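You operate a simulated robot arm through the tools that you are given. There is no shell and no other tool. Be economical: measure what you need, move in short steps, check, and stop when the job is done.

The job below is to be done with a simulated robot arm. You get a single attempt, and the scene is never put back.

JOB
At the reader, read slide N6 on its own colour and stand it in the rack the display names.
Fine: colour dial on the slide's dye; one read; clear the display. Set down upright: what you pick out.

The check looks at the end state, three seconds after you hand in, the way a careful person would. Anything else that was tipped, shoved, dropped, spilled or broken makes it a failure.

ROBOT AND FRAMES
A 5-joint arm with a two-finger parallel gripper on a trunk, on a base that drives. Base frame: it is fixed to the floor where the robot stands at the start and does not move with it; the origin is under the middle of the robot, x ahead of it, y to its left, z up; the surface under the hand at the start is at about z = 90. Readings come in cm, rad, newtons and seconds.
It reaches about 113.4 cm from its shoulder. Its first joint turns from -2.601 to 2.601 rad. Places, roughly: orange switch [90, -30, 90]; panel switch [130, -20, 160]; printer power button [80, -40, 110]; reader switch [70, 0, 110]; reader zero dial [90, 10, 120]; well of the slide reader [100, 0, 110]. Payload 1.57 kg.
The tool frame sits at the grasp point between the pads (the TCP): z along the fingers, y along the line on which they close. The tips reach 3 cm beyond it. The gripper opens to 11 cm. The fingers are 2.4 cm wide and 1.2 cm thick; the gripper's body (4.8 by 11.2 cm) begins 7.8 cm behind the TCP.
Orientation is that of the tool frame in the base frame, as a unit quaternion [x, y, z, w]. With the fingers straight down and closing along the base's y, the tool's x points along the base's -x, its y along +y and its z along -z.

CONTROLS
- The arm moves only by the tool play_rows. Its argument "series" is a list of rows, each a list of 6 numbers: the shift along the base's x, y, z in m, then the turn, a rotation vector about the base's x, y, z in rad. In form: [[dx, dy, dz, wx, wy, wz], ...]. A call has 1 to 8 rows; each row shifts and turns the commanded pose from where the row before left it. "fingers" is the opening, from 0 (shut) to 1 (fully open), set as the call begins (left out, the last holds). A row lasts 0.2 s, in which the tool goes at most 5 cm and 0.15 rad; a call with a longer step from one row to the next is refused whole, and so is a gripper value outside its range. Where a pose cannot be reached the arm comes as near as it can. A force on the tool above 40 N (or 10 N above the force at the start of the call, whichever is more), or a blocked arm, ends the call early, and 0.2 s more pass. The fingers move at their own pace (about 15.3 cm/s each) and stop on an object; they squeeze with about 24 N. The grip force told is the motor's: it shows also when the fingers shut on nothing. Time passes only in rows, and 0.2 s behind the last, so rows that do not move let the fingers close. The reply holds the time, the measured pose of the TCP, the force on the tool along the base axes, the opening and the grip force, in the units named above and with some noise, with the torque about the TCP (base axes, N m) and any sound that the robot's microphone picked up.
- Cameras (640 x 400 px; columns grow to the right, rows downward): "scene" is now at [2.45, 11.88, 188.42]; the picture's right is [-0.36, -0.93, 0.00], its down [-0.58, 0.22, -0.79] and it looks along [0.73, -0.28, -0.62] (base axes); focal length 266 px, centre (320, 200). "wrist" rides on the gripper at [7, 1.6, -14.1] in the tool frame; the picture's right is [-0.23, 0.97, 0.00], its down [-0.85, -0.20, -0.48] and it looks along [-0.47, -0.11, 0.88] (tool axes); focal length 222 px, centre (320, 200). There is no depth. A picture from a camera that has moved, and an enlarged one, comes with that camera's place and axes in the base frame and with its lens. The place of the scene camera against the robot may be out by one fixed shift of up to 1.8 cm in any direction.
- grab_frame(camera): a new picture of that camera. The clock stands still meanwhile.
- slide_trunk(by): slides the trunk up (or, below 0, down) by that many cm; the arm and the scene camera ride with it, the base frame stays. It gives what a move gives, with no picture.
- steer(legs): drives the robot by 1 to 6 legs, each [ahead, turn to the left] in cm and rad, along the robot's own axes; the way and the turn of a leg run together, so that a leg with both is an arc; at most 150 cm and 3.142 rad a leg. The arm and the cameras ride along, it lands a little off, and it stops where it bumps. It gives what a move gives.
- aim_head(pan, tilt): turns the head with the scene camera to pan (to the left, within 2.705 rad either way) and tilt (down, from -0.506 to 1.204), counted from straight ahead of the robot. It gives what a move gives.
- zoom(camera, box): a new picture of the part [left, top, right, bottom] of that camera's present view, enlarged. The clock stands still meanwhile.
- job_done(): hands the job in; it is judged then, once.

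Work in short steps. Places have to be worked out from the pictures, the camera data and where the tool is seen: move nearer, look again, correct. Check each grasp and each placing, and mend what went wrong. You have 120 turns and 90 pictures in all, those below and enlarged ones among them. Open the gripper and draw the arm clear of the work before you hand the job in, unless the task says otherwise; then end with one line.

The tools are called after "Emit:" as a command line: name --pt "numbers of a row" for each row, then --argument value for the rest, lists and objects as JSON in quotes. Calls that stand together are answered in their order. play_rows: Moves the arm, as the interface text tells. Its arguments: {"type":"object","properties":{"series":{"type":"array"},"fingers":{"type":"number"}},"required":["series"]} The other tools are called the same way: slide_trunk (by) slides the trunk up or down; steer (legs) drives the base; aim_head (pan, tilt) turns the head that bears the scene camera; grab_frame (camera) takes a picture; zoom (camera, box) takes an enlarged picture of a part of a camera's view; job_done () hands the job in.

At the start:

```text
time_s: 0.0
position: [75.89, -31.44, 114.98]
tool_rot: [0.007, 1.0, 0.0, 0.0]
force: [-0.1, -0.2, 0.5]
ft_torque: [0.01, -0.02, -0.02]
gripper_width: 11.01
finger_force: 0.1
trunk travel left (down, up): [-88.3, 8.7]
robot x, y, heading: [-0.37, -1.56, 0.0]
head pan, tilt: [-0.37, 0.667]
```

scene: 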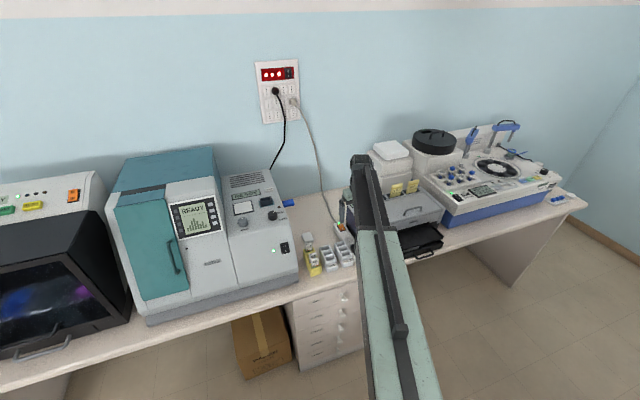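
wrist: 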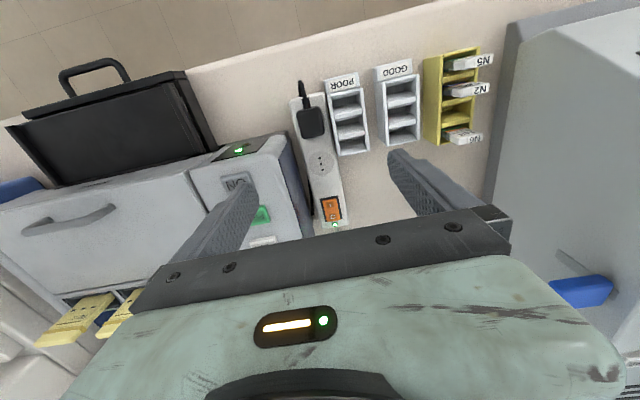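

I start with close views of the reader, the racks and the slides.

Emit:
zoom --camera "scene" --box '[210, 160, 310, 290]'

Emit:
zoom --camera "wrist" --box '[290, 30, 510, 240]'

Emit:
zoom --camera "scene" --box '[250, 50, 310, 130]'

```text
3.08 times, centred on (260, 225) of scene
camera zoom: at [2.45, 11.88, 188.42], right [-0.36, -0.93, 0.0], down [-0.58, 0.22, -0.79], along [0.73, -0.28, -0.62], focal length 818 px, centre (505, 123)
```

zoom: 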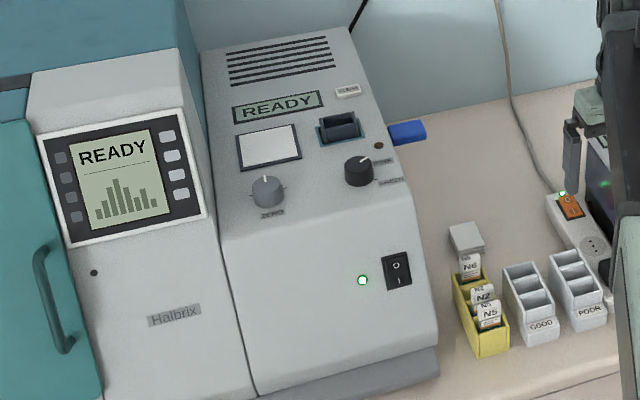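

```text
1.90 times, centred on (400, 135) of wrist
camera zoom: at [68.95, -29.62, 129.15], right [0.24, 0.97, 0.0], down [0.85, -0.21, 0.48], along [0.46, -0.12, -0.88], focal length 423 px, centre (168, 324)
```

zoom: 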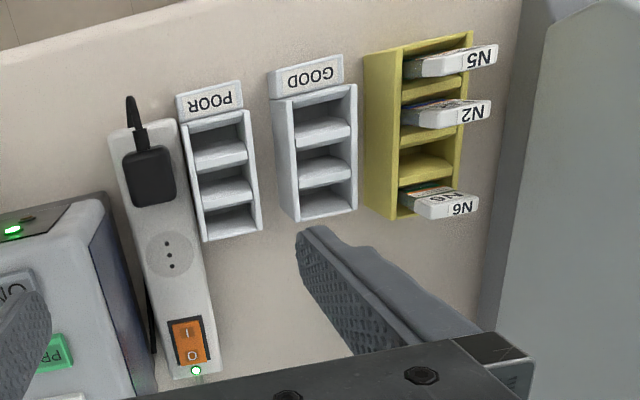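

```text
5.00 times, centred on (280, 90) of scene
camera zoom: at [2.45, 11.88, 188.42], right [-0.36, -0.93, 0.0], down [-0.58, 0.22, -0.79], along [0.73, -0.28, -0.62], focal length 1328 px, centre (520, 750)
```

zoom: 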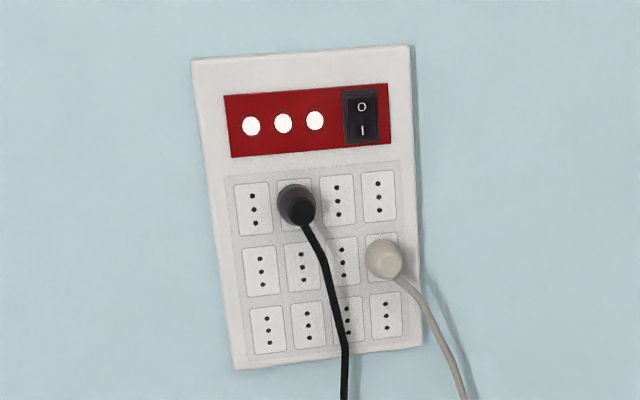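

I want to read the small labels on the reader and the slides.

Emit:
zoom --camera "scene" --box '[226, 178, 306, 228]'

Emit:
zoom --camera "scene" --box '[290, 225, 362, 280]'

Emit:
zoom --camera "wrist" --box '[415, 40, 505, 150]'

```text
8.00 times, centred on (266, 203) of scene
camera zoom: at [2.45, 11.88, 188.42], right [-0.36, -0.93, 0.0], down [-0.58, 0.22, -0.79], along [0.73, -0.28, -0.62], focal length 2126 px, centre (752, 176)
```

zoom: 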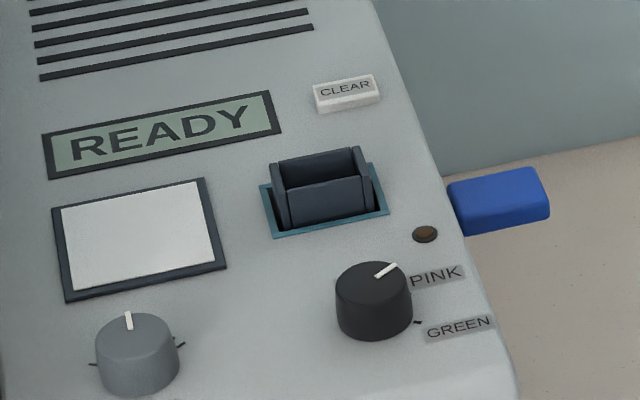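

```text
7.27 times, centred on (326, 252) of scene
camera zoom: at [2.45, 11.88, 188.42], right [-0.36, -0.93, 0.0], down [-0.58, 0.22, -0.79], along [0.73, -0.28, -0.62], focal length 1932 px, centre (276, -182)
```

zoom: 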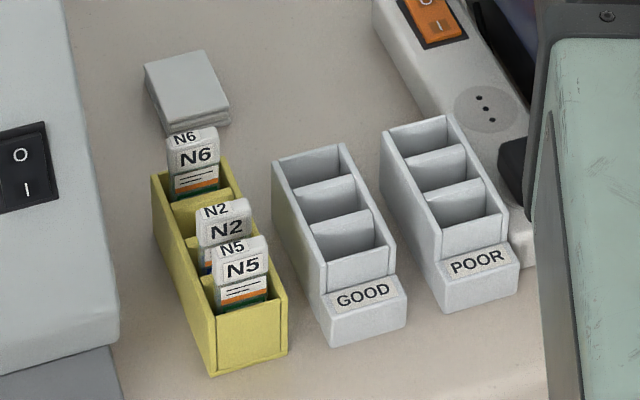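

```text
3.64 times, centred on (460, 95) of wrist
camera zoom: at [68.95, -29.62, 129.15], right [0.24, 0.97, 0.0], down [0.85, -0.21, 0.48], along [0.46, -0.12, -0.88], focal length 808 px, centre (-189, 582)
```

zoom: 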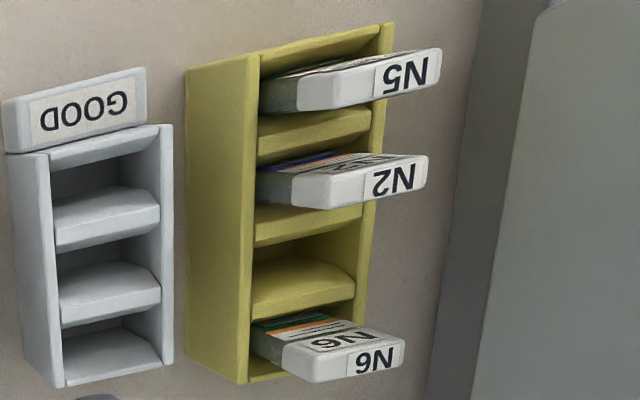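

N6 stands at about [81, -11, 97] in the yellow rack, with an empty slot beside it, and the reader's side is near y = -2.4. I move the wrist camera nearer for a better look.

Emit:
play_rows --pt "0 0.04 0 0 0 0" --pt "0 0.04 0 0 0 0" --pt "0 0.04 0 0 0 0" --pt "0 0.04 0 0 0 0" --pt "-0.02 0.04 0 0 0 0" --fingers 1

Emit:
grab_frame --camera "wrist"

Emit:
grab_frame --camera "scene"

```text
time_s: 1.2
position: [73.81, -11.46, 115.06]
tool_rot: [0.008, 1.0, 0.0, 0.001]
force: [0.5, -0.2, -0.2]
ft_torque: [-0.03, -0.03, -0.03]
gripper_width: 10.99
finger_force: 0.0
trunk travel left (down, up): [-88.3, 8.7]
robot x, y, heading: [0.01, -1.08, 0.004]
head pan, tilt: [-0.37, 0.667]
```

```text
81 pictures are left
camera wrist: at [66.86, -9.64, 129.16], right [0.24, 0.97, 0.0], down [0.85, -0.21, 0.48], along [0.46, -0.12, -0.88], focal length 222 px, centre (320, 200)
```

wrist: 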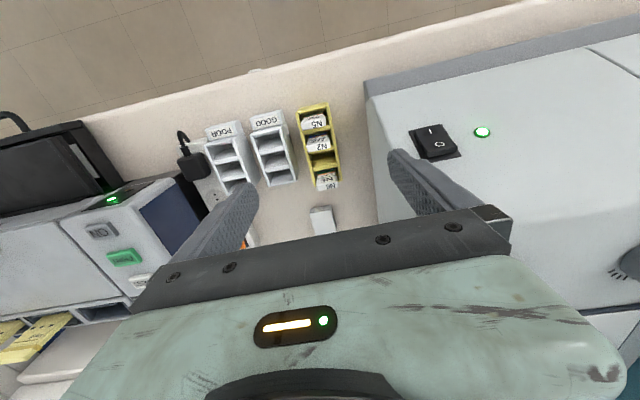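

```text
80 pictures are left
camera scene: at [2.41, 11.93, 188.42], right [-0.36, -0.93, 0.0], down [-0.58, 0.22, -0.79], along [0.73, -0.28, -0.62], focal length 266 px, centre (320, 200)
```

scene: 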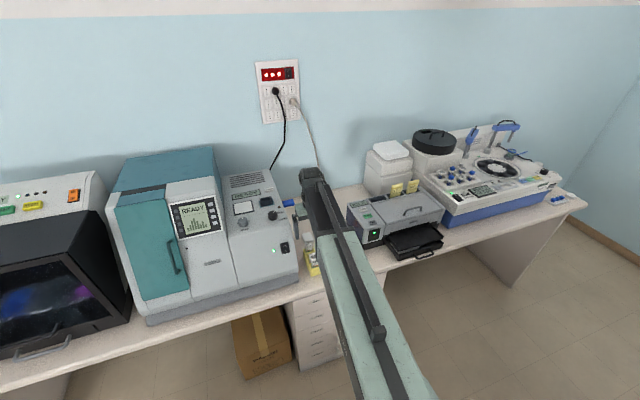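

Zoom on the slides from above to see their dye and exact place.

Emit:
zoom --camera "wrist" --box '[285, 95, 365, 200]'

Emit:
zoom --camera "scene" --box '[225, 165, 325, 235]'

```text
3.81 times, centred on (325, 148) of wrist
camera zoom: at [66.86, -9.64, 129.16], right [0.24, 0.97, 0.0], down [0.85, -0.21, 0.48], along [0.46, -0.12, -0.88], focal length 846 px, centre (301, 400)
```

zoom: 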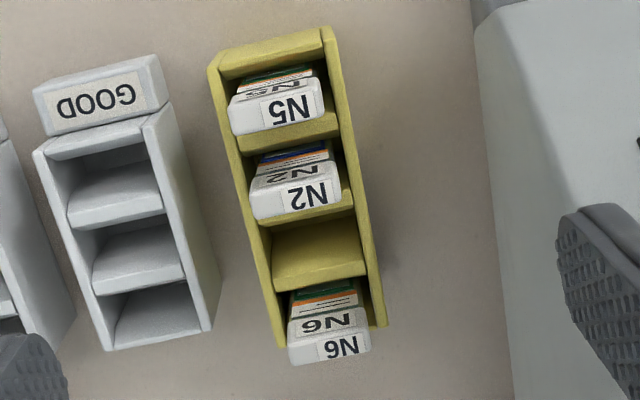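

```text
5.71 times, centred on (275, 200) of scene
camera zoom: at [2.41, 11.93, 188.42], right [-0.36, -0.93, 0.0], down [-0.58, 0.22, -0.79], along [0.73, -0.28, -0.62], focal length 1518 px, centre (577, 200)
```

zoom: 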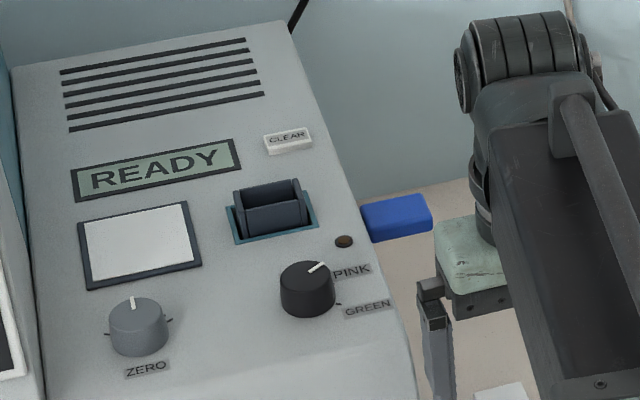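

N6's cap top comes out near [80.9, -12.2, 98.4], upright and square to the axes. I hover over it with half-open fingers and look.

Emit:
play_rows --pt "0.035 -0.004 0 0 0 0" --pt "0.036 -0.004 -0.01 0 0 0" --pt "0 0 -0.04 0 0 0" --pt "0 0 -0.03 0 0 0" --fingers 0.5

Emit:
grab_frame --camera "wrist"

Emit:
grab_frame --camera "scene"

```text
time_s: 2.2
position: [81.02, -12.36, 114.91]
tool_rot: [0.007, 1.0, 0.0, 0.0]
force: [1.2, 0.7, 0.1]
ft_torque: [0.02, -0.03, 0.02]
gripper_width: 5.51
finger_force: 0.0
out of reach, approached as far as the arm can: row 2, 3, 4
trunk travel left (down, up): [-88.3, 8.7]
robot x, y, heading: [0.09, -1.27, 0.002]
head pan, tilt: [-0.37, 0.667]
```

```text
77 pictures are left
camera wrist: at [74.04, -10.39, 129.14], right [0.24, 0.97, 0.0], down [0.85, -0.21, 0.48], along [0.46, -0.12, -0.88], focal length 222 px, centre (320, 200)
```

wrist: 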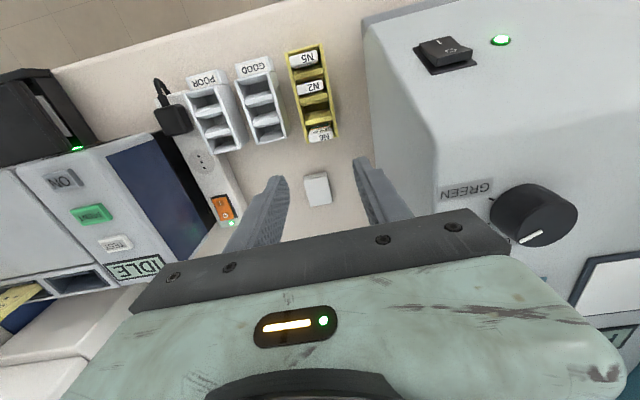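

```text
76 pictures are left
camera scene: at [2.46, 11.88, 188.42], right [-0.36, -0.93, 0.0], down [-0.58, 0.22, -0.79], along [0.73, -0.28, -0.62], focal length 266 px, centre (320, 200)
```

scene: 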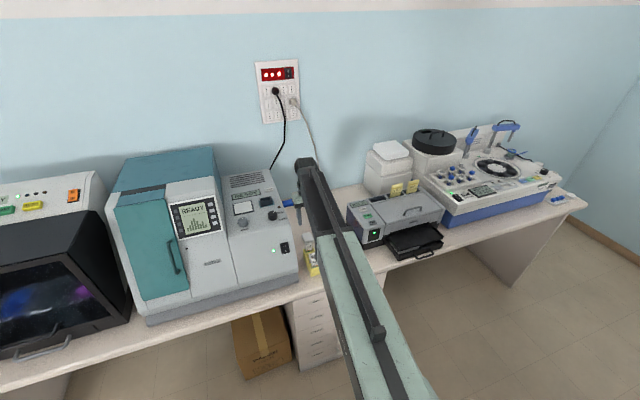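

The arm can't go lower at this trunk height. I slide the trunk down a little and see how the tool follows.

Emit:
slide_trunk --by -8

Emit:
play_rows --pt "0 0 0.05 0 0 0" --pt "0 0 0.05 0 0 0" --pt "0 0 0.05 0 0 0"

```text
time_s: 3.4
position: [80.95, -12.19, 106.93]
tool_rot: [0.008, 1.0, 0.0, -0.001]
force: [-0.2, -0.5, -0.2]
ft_torque: [0.01, -0.06, 0.0]
gripper_width: 5.5
finger_force: 0.0
trunk travel left (down, up): [-80.3, 16.7]
robot x, y, heading: [-0.5, -1.34, 0.002]
head pan, tilt: [-0.37, 0.667]
```

```text
time_s: 4.2
position: [81.08, -12.36, 107.02]
tool_rot: [0.008, 1.0, 0.001, 0.001]
force: [-0.1, -0.3, 0.4]
ft_torque: [-0.01, 0.03, 0.0]
gripper_width: 5.49
finger_force: 0.2
out of reach, approached as far as the arm can: row 1, 2, 3
trunk travel left (down, up): [-80.3, 16.7]
robot x, y, heading: [-0.21, -1.38, 0.002]
head pan, tilt: [-0.37, 0.667]
```

The arm is stretched flat here, so I pull it back and drive the base about 25 cm nearer the bench, whose edge is near x = 67.

Emit:
play_rows --pt "-0.05 0 0.0 0 0 0" --pt "-0.05 0 0.0 0 0 0" --pt "-0.05 0 0.0 0 0 0" --pt "-0.05 0 0 0 0 0" --pt "-0.05 0 0 0 0 0"

```text
time_s: 5.4
position: [56.06, -12.47, 107.1]
tool_rot: [0.007, 1.0, 0.0, 0.0]
force: [-0.3, 0.5, -0.1]
ft_torque: [-0.01, 0.01, 0.02]
gripper_width: 5.49
finger_force: 0.1
out of reach, approached as far as the arm can: row 3
trunk travel left (down, up): [-80.3, 16.7]
robot x, y, heading: [-0.02, -1.68, 0.002]
head pan, tilt: [-0.37, 0.667]
```

Test the vertical freedom here, then drive.

Emit:
play_rows --pt "0 0 0.05 0 0 0" --pt "0 0 0.05 0 0 0"

Emit:
steer --legs '[[22, 0]]'

Emit:
grab_frame --camera "scene"

```text
time_s: 6.0
position: [56.2, -12.56, 107.07]
tool_rot: [0.008, 1.0, 0.0, 0.0]
force: [0.2, 0.6, -0.6]
ft_torque: [-0.04, 0.02, -0.02]
gripper_width: 5.51
finger_force: 0.1
out of reach, approached as far as the arm can: row 1, 2
trunk travel left (down, up): [-80.3, 16.7]
robot x, y, heading: [0.15, -1.63, -0.0]
head pan, tilt: [-0.37, 0.667]
```

```text
time_s: 7.7
position: [78.5, -12.8, 106.99]
tool_rot: [0.008, 1.0, 0.0, 0.001]
force: [0.3, -0.5, -0.1]
ft_torque: [-0.02, -0.01, 0.02]
gripper_width: 5.51
finger_force: 0.1
trunk travel left (down, up): [-80.3, 16.7]
robot x, y, heading: [22.2, -1.65, -0.003]
head pan, tilt: [-0.37, 0.667]
```

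```text
75 pictures are left
camera scene: at [24.84, 11.89, 180.42], right [-0.36, -0.93, 0.0], down [-0.58, 0.22, -0.79], along [0.73, -0.28, -0.62], focal length 266 px, centre (320, 200)
```

scene: 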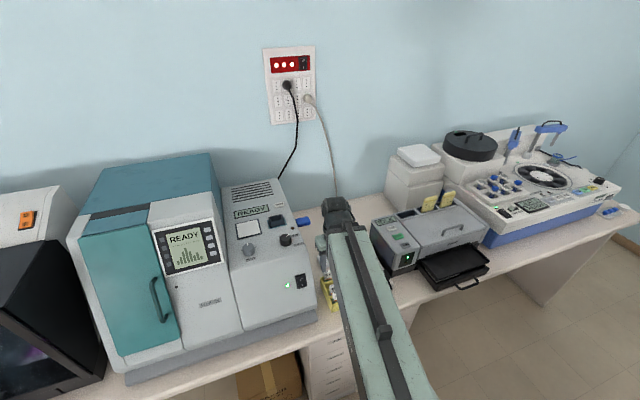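

Height seems to come only from the trunk (a flat-linked arm). I centre over N6 and look.

Emit:
play_rows --pt "0.024 0.005 0 0 0 0" --pt "0 0 0 0 0 0"

Emit:
grab_frame --camera "wrist"

```text
time_s: 8.3
position: [80.98, -12.23, 107.01]
tool_rot: [0.009, 1.0, 0.0, 0.001]
force: [0.3, 0.3, -0.5]
ft_torque: [-0.01, 0.0, -0.01]
gripper_width: 5.5
finger_force: 0.0
trunk travel left (down, up): [-80.3, 16.7]
robot x, y, heading: [22.09, -1.55, -0.0]
head pan, tilt: [-0.37, 0.667]
```

```text
74 pictures are left
camera wrist: at [73.9, -10.39, 121.14], right [0.25, 0.97, 0.0], down [0.85, -0.22, 0.48], along [0.46, -0.12, -0.88], focal length 222 px, centre (320, 200)
```

wrist: 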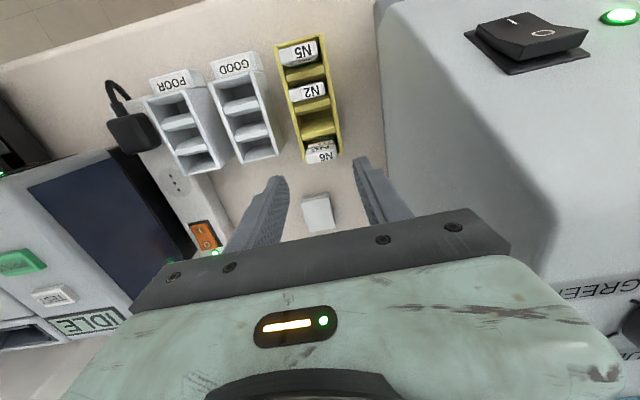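

Emit:
zoom --camera "wrist" --box '[260, 120, 380, 200]'

```text
5.00 times, centred on (320, 160) of wrist
camera zoom: at [73.9, -10.39, 121.14], right [0.25, 0.97, 0.0], down [0.85, -0.22, 0.48], along [0.46, -0.12, -0.88], focal length 1111 px, centre (320, 400)
```

zoom: 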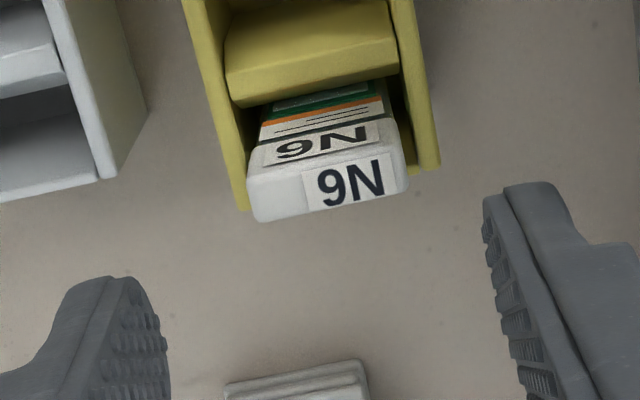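

The cap top is at about [80.9, -12.0, 98.5] and the rack rim at z = 94.3. I shift 0.25 cm in y and lower until the tips are just over the rim.

Emit:
play_rows --pt "0 0.002 0 0 0 0" --pt "0 0 0 0 0 0"

Emit:
slide_trunk --by -8

Emit:
grab_frame --camera "wrist"

```text
time_s: 8.9
position: [80.86, -12.05, 106.86]
tool_rot: [0.009, 1.0, 0.0, 0.0]
force: [-0.4, 0.6, -0.1]
ft_torque: [0.0, -0.01, 0.0]
gripper_width: 5.49
finger_force: 0.1
trunk travel left (down, up): [-80.3, 16.7]
robot x, y, heading: [22.31, -1.67, -0.007]
head pan, tilt: [-0.37, 0.667]
```

```text
time_s: 10.0
position: [80.85, -12.11, 99.04]
tool_rot: [0.008, 1.0, 0.0, 0.0]
force: [0.0, -0.6, -0.9]
ft_torque: [0.01, 0.0, 0.02]
gripper_width: 5.49
finger_force: 0.0
trunk travel left (down, up): [-72.3, 24.7]
robot x, y, heading: [21.81, -1.98, -0.002]
head pan, tilt: [-0.37, 0.667]
```

```text
72 pictures are left
camera wrist: at [73.87, -10.22, 113.15], right [0.24, 0.97, 0.0], down [0.85, -0.22, 0.48], along [0.46, -0.12, -0.88], focal length 222 px, centre (320, 200)
```

wrist: 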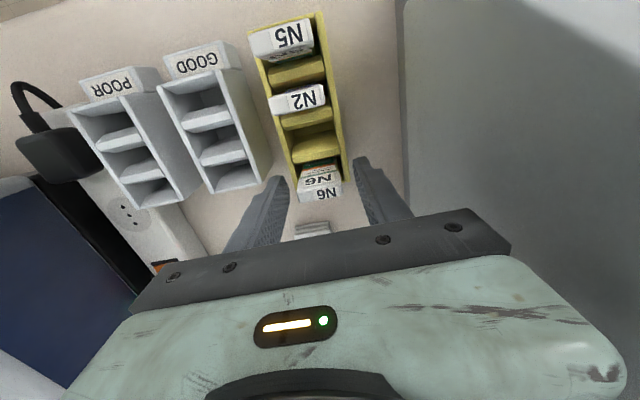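

The cap sits right between the pads; I close on it gently.

Emit:
play_rows --pt "0 0 0 0 0 0" --pt "0 0 0 0 0 0" --pt "0 0 0 0 0 0" --fingers 0.2

Emit:
zoom --camera "wrist" --box '[220, 100, 420, 225]'

```text
time_s: 10.8
position: [80.75, -12.13, 98.97]
tool_rot: [0.009, 1.0, -0.001, 0.0]
force: [0.1, 0.0, 2.4]
ft_torque: [-0.03, 0.01, -0.01]
gripper_width: 3.16
finger_force: 23.4
trunk travel left (down, up): [-72.3, 24.7]
robot x, y, heading: [22.14, -1.76, -0.001]
head pan, tilt: [-0.37, 0.667]
```

```text
3.20 times, centred on (320, 162) of wrist
camera zoom: at [73.87, -10.22, 113.16], right [0.24, 0.97, 0.0], down [0.85, -0.21, 0.48], along [0.46, -0.12, -0.88], focal length 711 px, centre (320, 320)
```

zoom: 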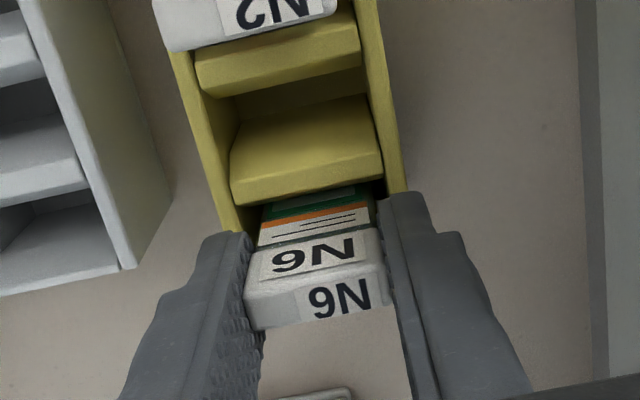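

Gripped at 3.16 cm width. I lift it straight out.

Emit:
slide_trunk --by 12

Emit:
grab_frame --camera "wrist"

Emit:
zoom --camera "scene" --box '[290, 180, 390, 320]'

```text
time_s: 12.3
position: [80.86, -12.07, 110.9]
tool_rot: [0.008, 1.0, 0.0, 0.001]
force: [-0.7, 0.7, -0.3]
ft_torque: [-0.04, 0.01, 0.04]
gripper_width: 3.13
finger_force: 23.8
trunk travel left (down, up): [-84.3, 12.7]
robot x, y, heading: [22.1, -1.84, -0.0]
head pan, tilt: [-0.37, 0.667]
```

```text
70 pictures are left
camera wrist: at [73.88, -10.22, 125.14], right [0.24, 0.97, 0.0], down [0.85, -0.22, 0.48], along [0.46, -0.12, -0.88], focal length 222 px, centre (320, 200)
```

wrist: 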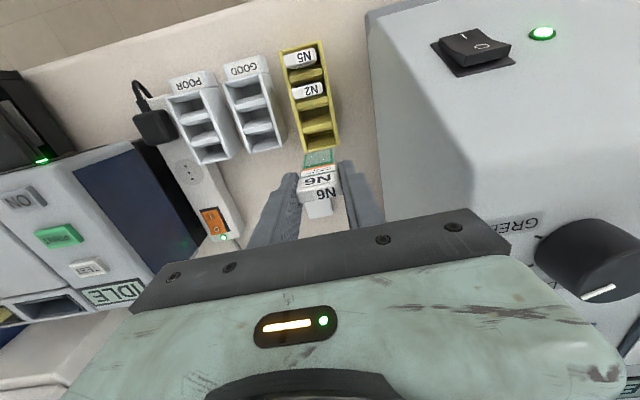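

```text
2.86 times, centred on (340, 250) of scene
camera zoom: at [24.81, 11.89, 184.42], right [-0.36, -0.93, 0.0], down [-0.58, 0.22, -0.79], along [0.73, -0.28, -0.62], focal length 759 px, centre (263, 57)
```

zoom: 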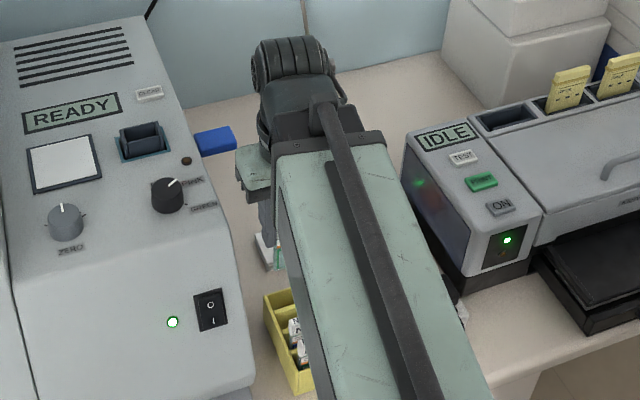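

Emit:
zoom --camera "wrist" --box '[270, 130, 370, 220]'

Emit:
zoom --camera "scene" --box '[328, 230, 360, 285]'

```text
4.44 times, centred on (320, 175) of wrist
camera zoom: at [73.88, -10.22, 125.14], right [0.24, 0.97, 0.0], down [0.85, -0.22, 0.48], along [0.46, -0.12, -0.88], focal length 987 px, centre (320, 311)
```

zoom: 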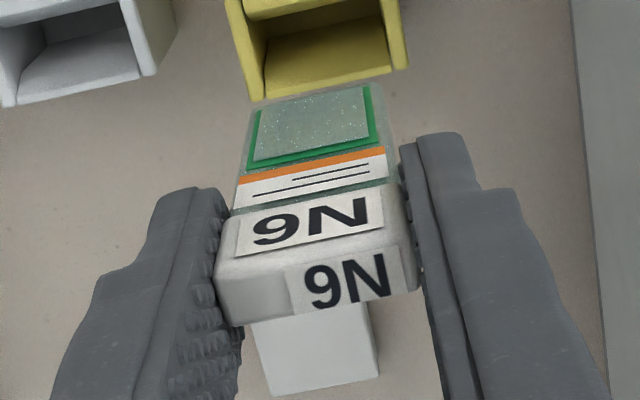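

```text
7.27 times, centred on (344, 258) of scene
camera zoom: at [24.81, 11.89, 184.42], right [-0.36, -0.93, 0.0], down [-0.58, 0.22, -0.79], along [0.73, -0.28, -0.62], focal length 1932 px, centre (146, -218)
```

zoom: 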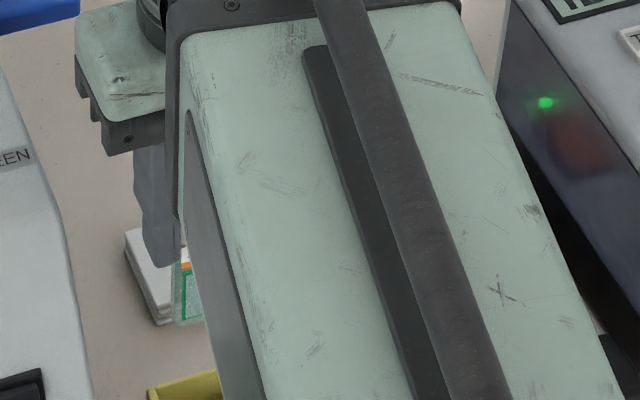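

The dye frame is green, so the dial must go to GREEN before anything goes in the well. I put N6 back in its slot for now to free the gripper.

Emit:
slide_trunk --by -11.8

Emit:
play_rows --pt "0 0 0 0 0 0" --pt "0 0 0 0 0 0" --fingers 0.5

Emit:
slide_trunk --by 24

Emit:
grab_frame --camera "wrist"

Emit:
grab_frame --camera "scene"

```text
time_s: 13.8
position: [80.7, -12.08, 99.22]
tool_rot: [0.009, 1.0, 0.0, 0.0]
force: [0.1, 0.4, -0.7]
ft_torque: [0.02, 0.01, -0.01]
gripper_width: 3.16
finger_force: 24.2
trunk travel left (down, up): [-72.5, 24.5]
robot x, y, heading: [22.28, -1.54, 0.004]
head pan, tilt: [-0.37, 0.667]
```

```text
time_s: 14.4
position: [80.9, -12.06, 99.17]
tool_rot: [0.009, 1.0, 0.0, -0.001]
force: [0.4, 0.1, 0.1]
ft_torque: [-0.02, 0.01, -0.04]
gripper_width: 5.47
finger_force: 0.1
trunk travel left (down, up): [-72.5, 24.5]
robot x, y, heading: [22.13, -1.7, -0.005]
head pan, tilt: [-0.37, 0.667]
```

```text
time_s: 16.9
position: [80.93, -12.09, 123.24]
tool_rot: [0.009, 1.0, 0.0, 0.0]
force: [0.0, -0.2, -0.4]
ft_torque: [-0.01, 0.02, -0.02]
gripper_width: 5.49
finger_force: 0.0
trunk travel left (down, up): [-96.5, 0.5]
robot x, y, heading: [22.22, -1.85, -0.009]
head pan, tilt: [-0.37, 0.667]
```

```text
66 pictures are left
camera wrist: at [73.88, -10.22, 137.35], right [0.24, 0.97, 0.0], down [0.85, -0.21, 0.48], along [0.46, -0.12, -0.88], focal length 222 px, centre (320, 200)
```

wrist: 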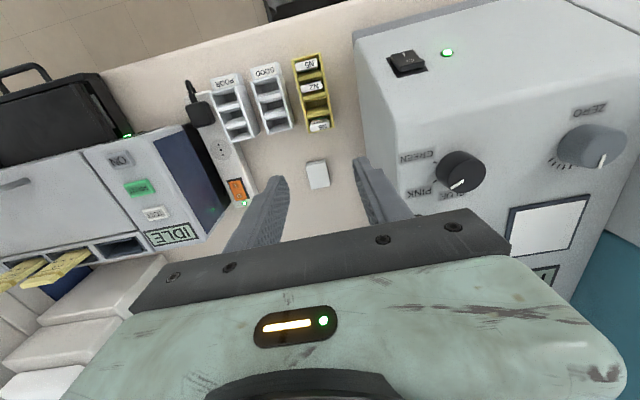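

```text
65 pictures are left
camera scene: at [24.8, 11.89, 196.62], right [-0.36, -0.93, 0.0], down [-0.58, 0.22, -0.79], along [0.73, -0.28, -0.62], focal length 266 px, centre (320, 200)
```

scene: 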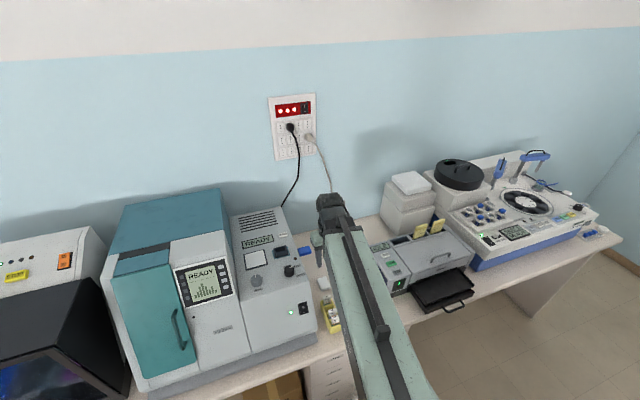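

N6 is back in its slot. The dial, with GREEN, PINK and a third label, is near [84.8, 0.5, 117]; I move closer to look at it from above.

Emit:
slide_trunk --by 0.5

Emit:
play_rows --pt "0 0.03 0 0 0 0" --pt "0 0.03 0 0 0 0" --pt "0 0.03 0 0 0 0" --pt "0 0 0 0 0 0"

Emit:
grab_frame --camera "wrist"

```text
time_s: 17.5
position: [80.92, -12.07, 123.68]
tool_rot: [0.009, 1.0, -0.001, 0.0]
force: [0.1, -0.1, 0.0]
ft_torque: [0.0, 0.02, 0.02]
gripper_width: 5.5
finger_force: 0.0
trunk travel left (down, up): [-97.0, 0.0]
robot x, y, heading: [22.14, -1.3, -0.001]
head pan, tilt: [-0.37, 0.667]
```

```text
time_s: 18.5
position: [80.9, -3.18, 123.72]
tool_rot: [0.009, 1.0, 0.0, 0.0]
force: [0.2, -0.5, -0.1]
ft_torque: [0.01, 0.03, 0.03]
gripper_width: 5.47
finger_force: 0.1
trunk travel left (down, up): [-97.0, 0.0]
robot x, y, heading: [22.32, -1.48, 0.001]
head pan, tilt: [-0.37, 0.667]
```

```text
64 pictures are left
camera wrist: at [73.96, -1.27, 137.85], right [0.24, 0.97, 0.0], down [0.85, -0.21, 0.48], along [0.46, -0.12, -0.88], focal length 222 px, centre (320, 200)
```

wrist: 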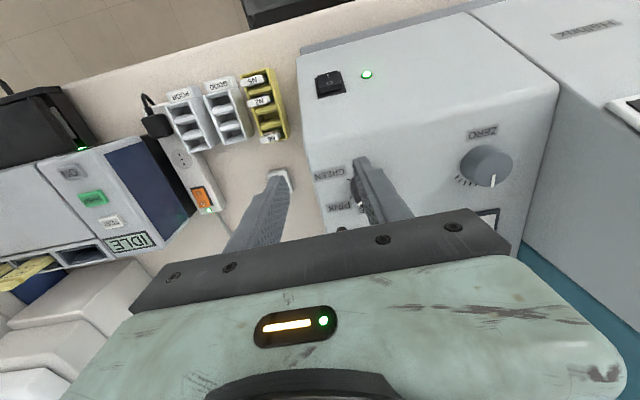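

Emit:
zoom --camera "scene" --box '[225, 195, 325, 300]'

Emit:
zoom --camera "scene" --box '[260, 235, 320, 285]'

```text
3.81 times, centred on (275, 248) of scene
camera zoom: at [24.79, 11.89, 197.12], right [-0.36, -0.93, 0.0], down [-0.58, 0.22, -0.79], along [0.73, -0.28, -0.62], focal length 1012 px, centre (491, 19)
```

zoom: 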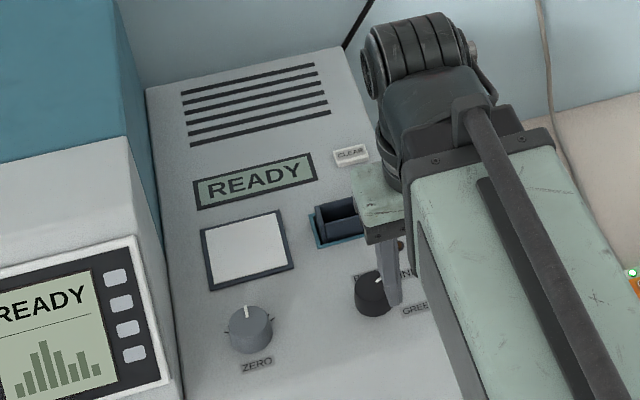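

```text
8.00 times, centred on (290, 260) of scene
camera zoom: at [24.79, 11.89, 197.12], right [-0.36, -0.93, 0.0], down [-0.58, 0.22, -0.79], along [0.73, -0.28, -0.62], focal length 2126 px, centre (560, -280)
```

zoom: 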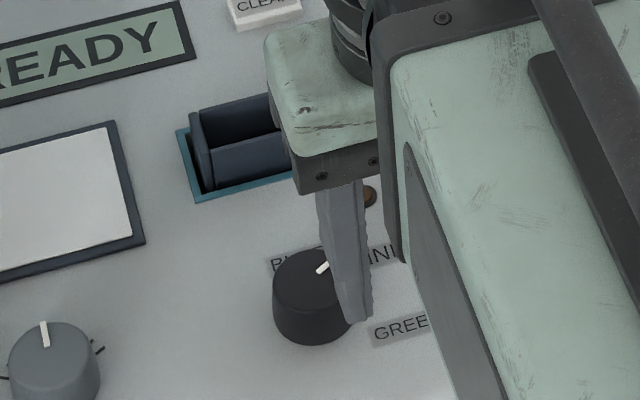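

I step back to see the dial unobstructed, so I can measure the pointer and the mark angles.

Emit:
play_rows --pt "0 -0.04 0 0 0 0" --pt "0 -0.02 0 0 0 0" --pt "0 0 0 0 0 0"

Emit:
zoom --camera "wrist" --box '[370, 130, 470, 215]'

Emit:
zoom --camera "scene" --box '[260, 235, 320, 285]'

```text
time_s: 19.3
position: [80.96, -9.11, 123.71]
tool_rot: [0.009, 1.0, 0.0, 0.0]
force: [0.5, 0.1, 0.2]
ft_torque: [0.03, -0.05, 0.0]
gripper_width: 5.49
finger_force: 0.0
trunk travel left (down, up): [-97.0, 0.0]
robot x, y, heading: [22.29, -1.71, -0.002]
head pan, tilt: [-0.37, 0.667]
```

```text
4.71 times, centred on (420, 172) of wrist
camera zoom: at [73.92, -7.26, 137.85], right [0.24, 0.97, 0.0], down [0.85, -0.21, 0.48], along [0.46, -0.12, -0.88], focal length 1045 px, centre (-151, 329)
```

zoom: 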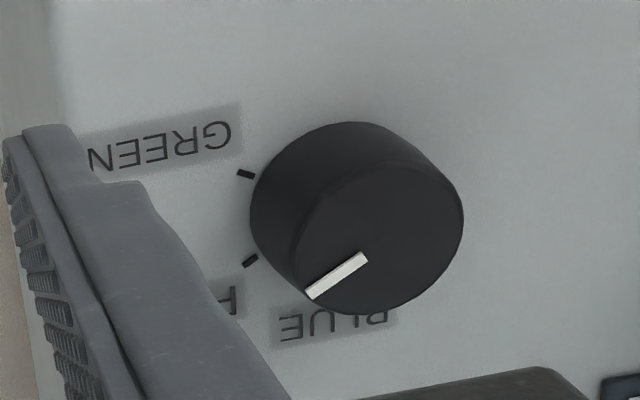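

```text
8.00 times, centred on (290, 260) of scene
camera zoom: at [24.8, 11.92, 197.12], right [-0.36, -0.93, 0.0], down [-0.58, 0.22, -0.79], along [0.73, -0.28, -0.62], focal length 2126 px, centre (560, -280)
```

zoom: 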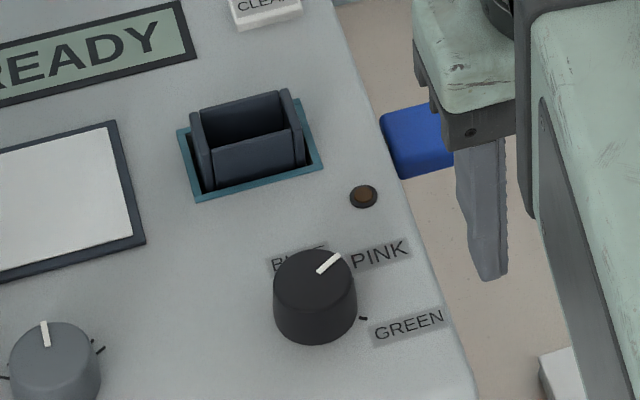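

Pointer is on PINK; GREEN is a 60° clockwise turn from above. I centre the open gripper over the dial (tips 4 cm above) and measure again.

Emit:
play_rows --pt "0 0.04 0 0 0 0" --pt "0 0.04 0 0 0 0" --pt "0 0.025 0 0 0 0" --pt "0 0 0 0 0 0" --fingers 1

Emit:
grab_frame --camera "wrist"

```text
time_s: 20.3
position: [80.68, 1.47, 123.65]
tool_rot: [0.009, 1.0, 0.0, 0.0]
force: [-0.4, -0.7, 0.1]
ft_torque: [0.03, -0.03, -0.01]
gripper_width: 11.01
finger_force: 0.0
trunk travel left (down, up): [-97.0, 0.0]
robot x, y, heading: [22.34, -1.57, -0.001]
head pan, tilt: [-0.37, 0.667]
```

```text
59 pictures are left
camera wrist: at [73.74, 3.37, 137.85], right [0.25, 0.97, 0.0], down [0.85, -0.22, 0.48], along [0.46, -0.12, -0.88], focal length 222 px, centre (320, 200)
```

wrist: 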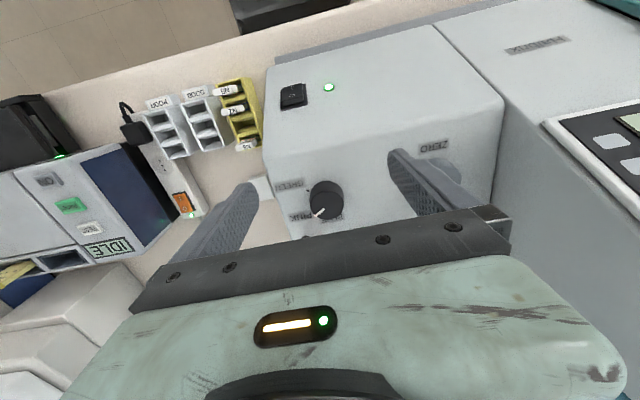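

Emit:
zoom --camera "wrist" --box '[270, 160, 380, 230]'

```text
5.71 times, centred on (325, 195) of wrist
camera zoom: at [73.74, 3.37, 137.85], right [0.25, 0.97, 0.0], down [0.85, -0.22, 0.48], along [0.46, -0.12, -0.88], focal length 1269 px, centre (291, 229)
```

zoom: 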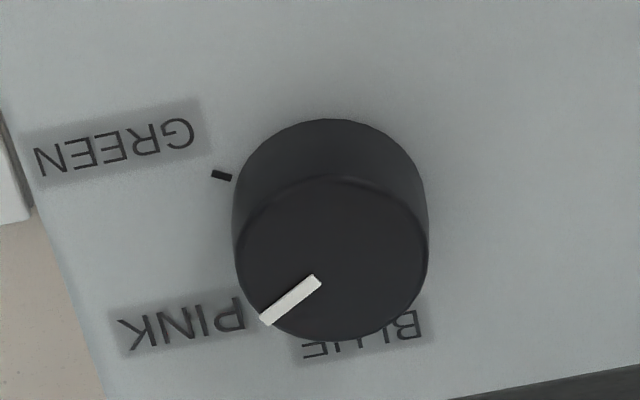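

Dial top is at [85.0, 1.2, 117.7], 3.5 cm across, on a level panel. I centre over it and lower until the tips overlap it by 1.5 cm.

Emit:
play_rows --pt "0.043 -0.002 0 0 0 0" --pt "0 0 0 0 0 0" --fingers 0.5

Emit:
slide_trunk --by -3.2

Emit:
grab_frame --camera "wrist"

```text
time_s: 20.9
position: [84.89, 1.45, 123.76]
tool_rot: [0.01, 1.0, 0.0, 0.001]
force: [-0.3, 0.3, 0.0]
ft_torque: [-0.01, -0.02, -0.04]
gripper_width: 5.49
finger_force: 0.1
trunk travel left (down, up): [-97.0, 0.0]
robot x, y, heading: [22.17, -1.48, -0.004]
head pan, tilt: [-0.37, 0.667]
```

```text
time_s: 21.6
position: [84.91, 1.43, 120.57]
tool_rot: [0.01, 1.0, 0.0, 0.0]
force: [0.2, -0.6, -0.3]
ft_torque: [-0.03, 0.01, 0.0]
gripper_width: 5.54
finger_force: 0.1
trunk travel left (down, up): [-93.8, 3.2]
robot x, y, heading: [22.27, -1.62, -0.004]
head pan, tilt: [-0.37, 0.667]
```

```text
57 pictures are left
camera wrist: at [77.93, 3.22, 134.65], right [0.24, 0.97, 0.0], down [0.85, -0.22, 0.48], along [0.46, -0.12, -0.88], focal length 222 px, centre (320, 200)
```

wrist: 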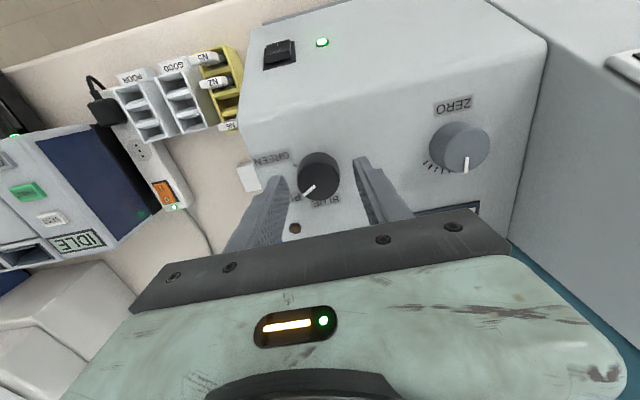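

Well centred. Down 1.5 cm more and close on the knob.

Emit:
slide_trunk --by -1.3

Emit:
play_rows --pt "0 0 0 0 0 0" --pt "0 0 0 0 0 0" --pt "0 0 0 0 0 0" --fingers 0.2

```text
time_s: 22.2
position: [84.86, 1.36, 119.13]
tool_rot: [0.009, 1.0, 0.0, 0.0]
force: [0.8, 1.1, 0.0]
ft_torque: [-0.03, -0.01, 0.0]
gripper_width: 5.51
finger_force: 0.1
trunk travel left (down, up): [-92.5, 4.5]
robot x, y, heading: [22.33, -1.77, -0.001]
head pan, tilt: [-0.37, 0.667]
```

```text
time_s: 23.0
position: [84.99, 1.11, 119.19]
tool_rot: [0.009, 1.0, 0.0, 0.0]
force: [1.9, -13.2, -0.1]
ft_torque: [-0.86, -0.13, -0.05]
gripper_width: 3.66
finger_force: 43.6
trunk travel left (down, up): [-92.5, 4.5]
robot x, y, heading: [22.3, -1.6, -0.002]
head pan, tilt: [-0.37, 0.667]
```

Gripped (3.66 cm) but pulled sideways by 13 N; I shift the command a few mm to relieve it.

Emit:
play_rows --pt "0 -0.003 0 0 0 0" --pt "0 0 0 0 0 0"

```text
time_s: 23.6
position: [85.01, 1.2, 119.17]
tool_rot: [0.009, 1.0, 0.0, -0.001]
force: [-0.4, -1.0, -0.1]
ft_torque: [0.15, -0.19, -0.04]
gripper_width: 3.62
finger_force: 42.8
trunk travel left (down, up): [-92.5, 4.5]
robot x, y, heading: [22.08, -1.41, -0.003]
head pan, tilt: [-0.37, 0.667]
```

Relieved. Now turn about -z by 1.05 rad in small rows.

Emit:
play_rows --pt "0 0 0 0 0 -0.14" --pt "0 0 0 0 0 -0.14" --pt "0 0 0 0 0 -0.14" --pt "0 0 0 0 0 -0.14" --pt "0 0 0 0 0 -0.14" --pt "0 0 0 0 0 -0.14" --pt "0 0 0 0 0 -0.14" --pt "0 0 0 0 0 -0.07"

Emit:
zoom --camera "scene" --box '[245, 220, 325, 275]'

```text
time_s: 25.4
position: [85.1, 1.31, 119.3]
tool_rot: [0.51, 0.86, 0.001, 0.001]
force: [16.4, 23.1, 24.3]
ft_torque: [0.61, -0.46, 0.05]
gripper_width: 3.63
finger_force: 42.4
trunk travel left (down, up): [-92.5, 4.5]
robot x, y, heading: [22.57, -1.57, 0.004]
head pan, tilt: [-0.37, 0.667]
```

```text
7.27 times, centred on (285, 248) of scene
camera zoom: at [24.84, 12.27, 192.61], right [-0.36, -0.93, 0.0], down [-0.58, 0.22, -0.79], along [0.73, -0.29, -0.62], focal length 1932 px, centre (574, -146)
```

zoom: 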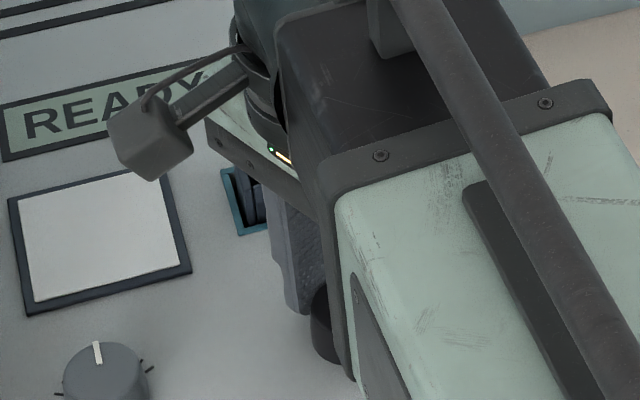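

Turned 60°; some side force remains, so I release the knob and check the pose.

Emit:
play_rows --pt "0 0 0 0 0 0" --pt "0 0 0 0 0 0" --fingers 0.5

Emit:
slide_trunk --by 4.5

Emit:
grab_frame --camera "wrist"

```text
time_s: 26.0
position: [84.91, 0.99, 119.14]
tool_rot: [0.509, 0.861, -0.002, -0.001]
force: [-0.5, 0.2, -1.3]
ft_torque: [0.03, -0.03, 0.0]
gripper_width: 5.49
finger_force: 0.0
trunk travel left (down, up): [-92.5, 4.5]
robot x, y, heading: [22.22, -1.86, -0.001]
head pan, tilt: [-0.37, 0.667]
```

```text
time_s: 26.9
position: [84.96, 1.0, 123.63]
tool_rot: [0.509, 0.861, 0.0, 0.0]
force: [-0.2, 0.4, -0.7]
ft_torque: [0.02, 0.01, 0.0]
gripper_width: 5.49
finger_force: 0.1
trunk travel left (down, up): [-97.0, 0.0]
robot x, y, heading: [22.28, -1.43, 0.001]
head pan, tilt: [-0.37, 0.667]
```

```text
55 pictures are left
camera wrist: at [83.0, 8.04, 137.85], right [0.96, 0.27, 0.0], down [0.24, -0.85, 0.48], along [0.13, -0.46, -0.88], focal length 222 px, centre (320, 200)
```

wrist: 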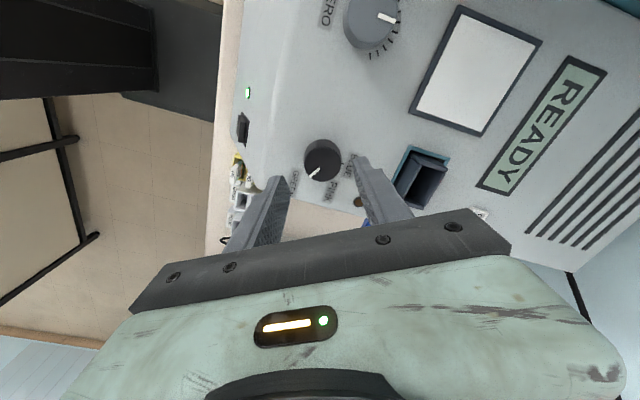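

The rotated camera gives a fine view of dial and well; zoom on both.

Emit:
zoom --camera "wrist" --box '[270, 120, 380, 215]'

Emit:
zoom --camera "wrist" --box '[370, 130, 500, 225]'

```text
4.21 times, centred on (325, 168) of wrist
camera zoom: at [83.0, 8.04, 137.85], right [0.96, 0.27, 0.0], down [0.24, -0.85, 0.48], along [0.13, -0.46, -0.88], focal length 935 px, centre (299, 337)
```

zoom: 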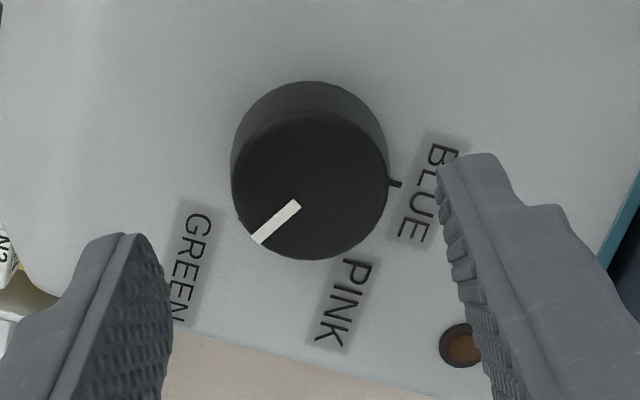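

```text
4.21 times, centred on (435, 178) of wrist
camera zoom: at [83.0, 8.04, 137.85], right [0.96, 0.27, 0.0], down [0.24, -0.85, 0.48], along [0.13, -0.46, -0.88], focal length 935 px, centre (-164, 295)
```

zoom: 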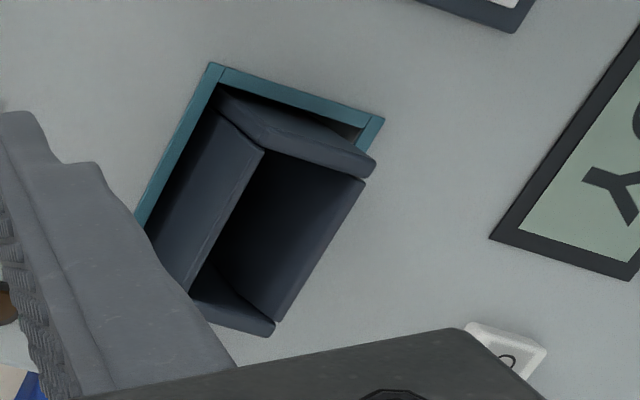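

Pointer now sits on GREEN. The well mouth works out at about [95.6, 1.75, 117.5] — too high for the slide held straight down at full trunk height, so I'll need a tilted grasp. I turn the tool back and test how tilting raises the TCP.

Emit:
play_rows --pt "0 0 0 0 0 0.15" --pt "0 0 0 0 0 0.15" --pt "0 0 0 0 0 0.15" --pt "0 0 0 0 0 0.15" --pt "0 0 0 0 0 0.15" --pt "0 0 0 0 0 0.15" --pt "0 0 0 0 0 0.15"

Emit:
play_rows --pt "0 0 0.01 0 -0.15 0" --pt "0 0 0.01 0 -0.15 0" --pt "0 0 0.01 0 -0.15 0" --pt "0 0 0.01 0 -0.15 0" --pt "0 0 0 0 0 0"

```text
time_s: 28.5
position: [84.98, 0.98, 123.71]
tool_rot: [0.008, 1.0, -0.001, -0.001]
force: [-1.0, -0.3, -0.1]
ft_torque: [-0.01, -0.01, 0.01]
gripper_width: 5.52
finger_force: 0.1
trunk travel left (down, up): [-97.0, 0.0]
robot x, y, heading: [22.4, -1.68, -0.004]
head pan, tilt: [-0.37, 0.667]
```

```text
time_s: 29.7
position: [93.04, 1.52, 127.82]
tool_rot: [0.009, 0.955, 0.002, 0.295]
force: [0.4, 0.1, -0.6]
ft_torque: [-0.02, -0.01, 0.0]
gripper_width: 5.48
finger_force: 0.1
out of reach, approached as far as the arm can: row 1, 2, 3, 4
trunk travel left (down, up): [-97.0, 0.0]
robot x, y, heading: [22.05, -1.6, -0.003]
head pan, tilt: [-0.37, 0.667]
```

A 0.6 rad tilt lifts the TCP by 4 cm. I check that x can still be controlled at this tilt.

Emit:
play_rows --pt "0 0 0.001 0 0 0" --pt "-0.02 0 0 0 0 0" --pt "-0.02 0 0 0 0 0" --pt "0 0 0 0 0 0"

Emit:
grab_frame --camera "wrist"

Emit:
grab_frame --camera "scene"

```text
time_s: 30.7
position: [93.18, 1.57, 127.81]
tool_rot: [0.009, 0.955, 0.003, 0.295]
force: [0.3, 0.0, 0.2]
ft_torque: [-0.02, -0.03, -0.01]
gripper_width: 5.52
finger_force: 0.0
out of reach, approached as far as the arm can: row 2, 3
trunk travel left (down, up): [-97.0, 0.0]
robot x, y, heading: [22.18, -1.37, -0.001]
head pan, tilt: [-0.37, 0.667]
```

```text
52 pictures are left
camera wrist: at [79.27, 3.44, 135.62], right [0.2, 0.97, 0.14], down [0.43, -0.22, 0.88], along [0.88, -0.12, -0.46], focal length 222 px, centre (320, 200)
```

wrist: 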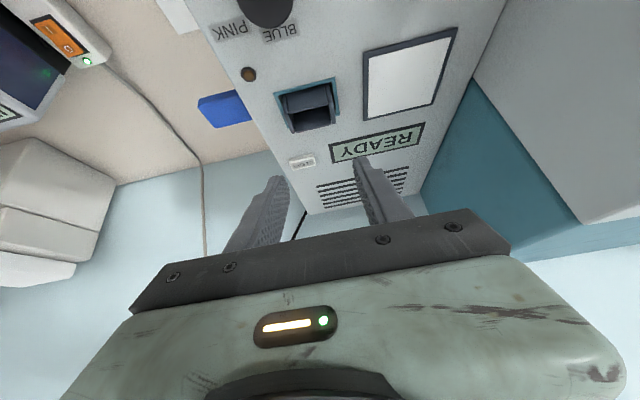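

```text
51 pictures are left
camera scene: at [24.8, 11.89, 197.12], right [-0.36, -0.93, 0.0], down [-0.58, 0.22, -0.79], along [0.73, -0.28, -0.62], focal length 266 px, centre (320, 200)
```

scene: 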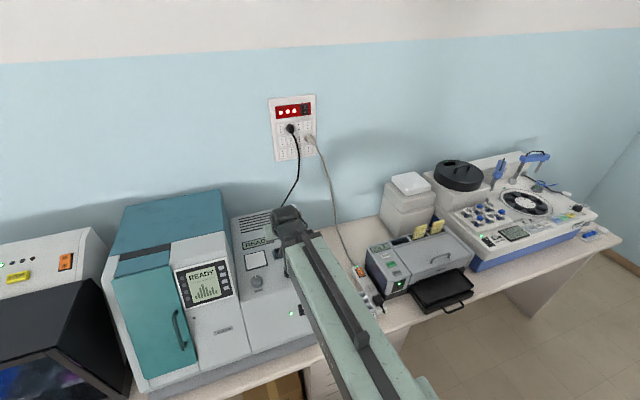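

The boom has a minimum extension (~57 cm), so the robot now stands too close for a tilted pick. I straighten the tool, swing it over to y ≈ -14 and then back the robot off to about x = 5, y = -5.

Emit:
play_rows --pt "0 0 -0.01 0 0.15 0" --pt "0 0 -0.01 0 0.15 0" --pt "0 0 -0.01 0 0.15 0" --pt "0 0 -0.01 0 0.15 0" --pt "0 -0.04 0 0 0 0" --pt "0 -0.04 0 0 0 0" --pt "0 -0.04 0 0 0 0" --pt "0 -0.04 0 0 0 0"

```text
time_s: 32.5
position: [93.07, -14.4, 123.65]
tool_rot: [0.01, 1.0, 0.0, 0.0]
force: [-0.2, 0.3, -0.2]
ft_torque: [0.05, 0.02, -0.02]
gripper_width: 5.5
finger_force: 0.1
out of reach, approached as far as the arm can: row 1, 4
trunk travel left (down, up): [-97.0, 0.0]
robot x, y, heading: [22.27, -1.36, 0.0]
head pan, tilt: [-0.37, 0.667]
```

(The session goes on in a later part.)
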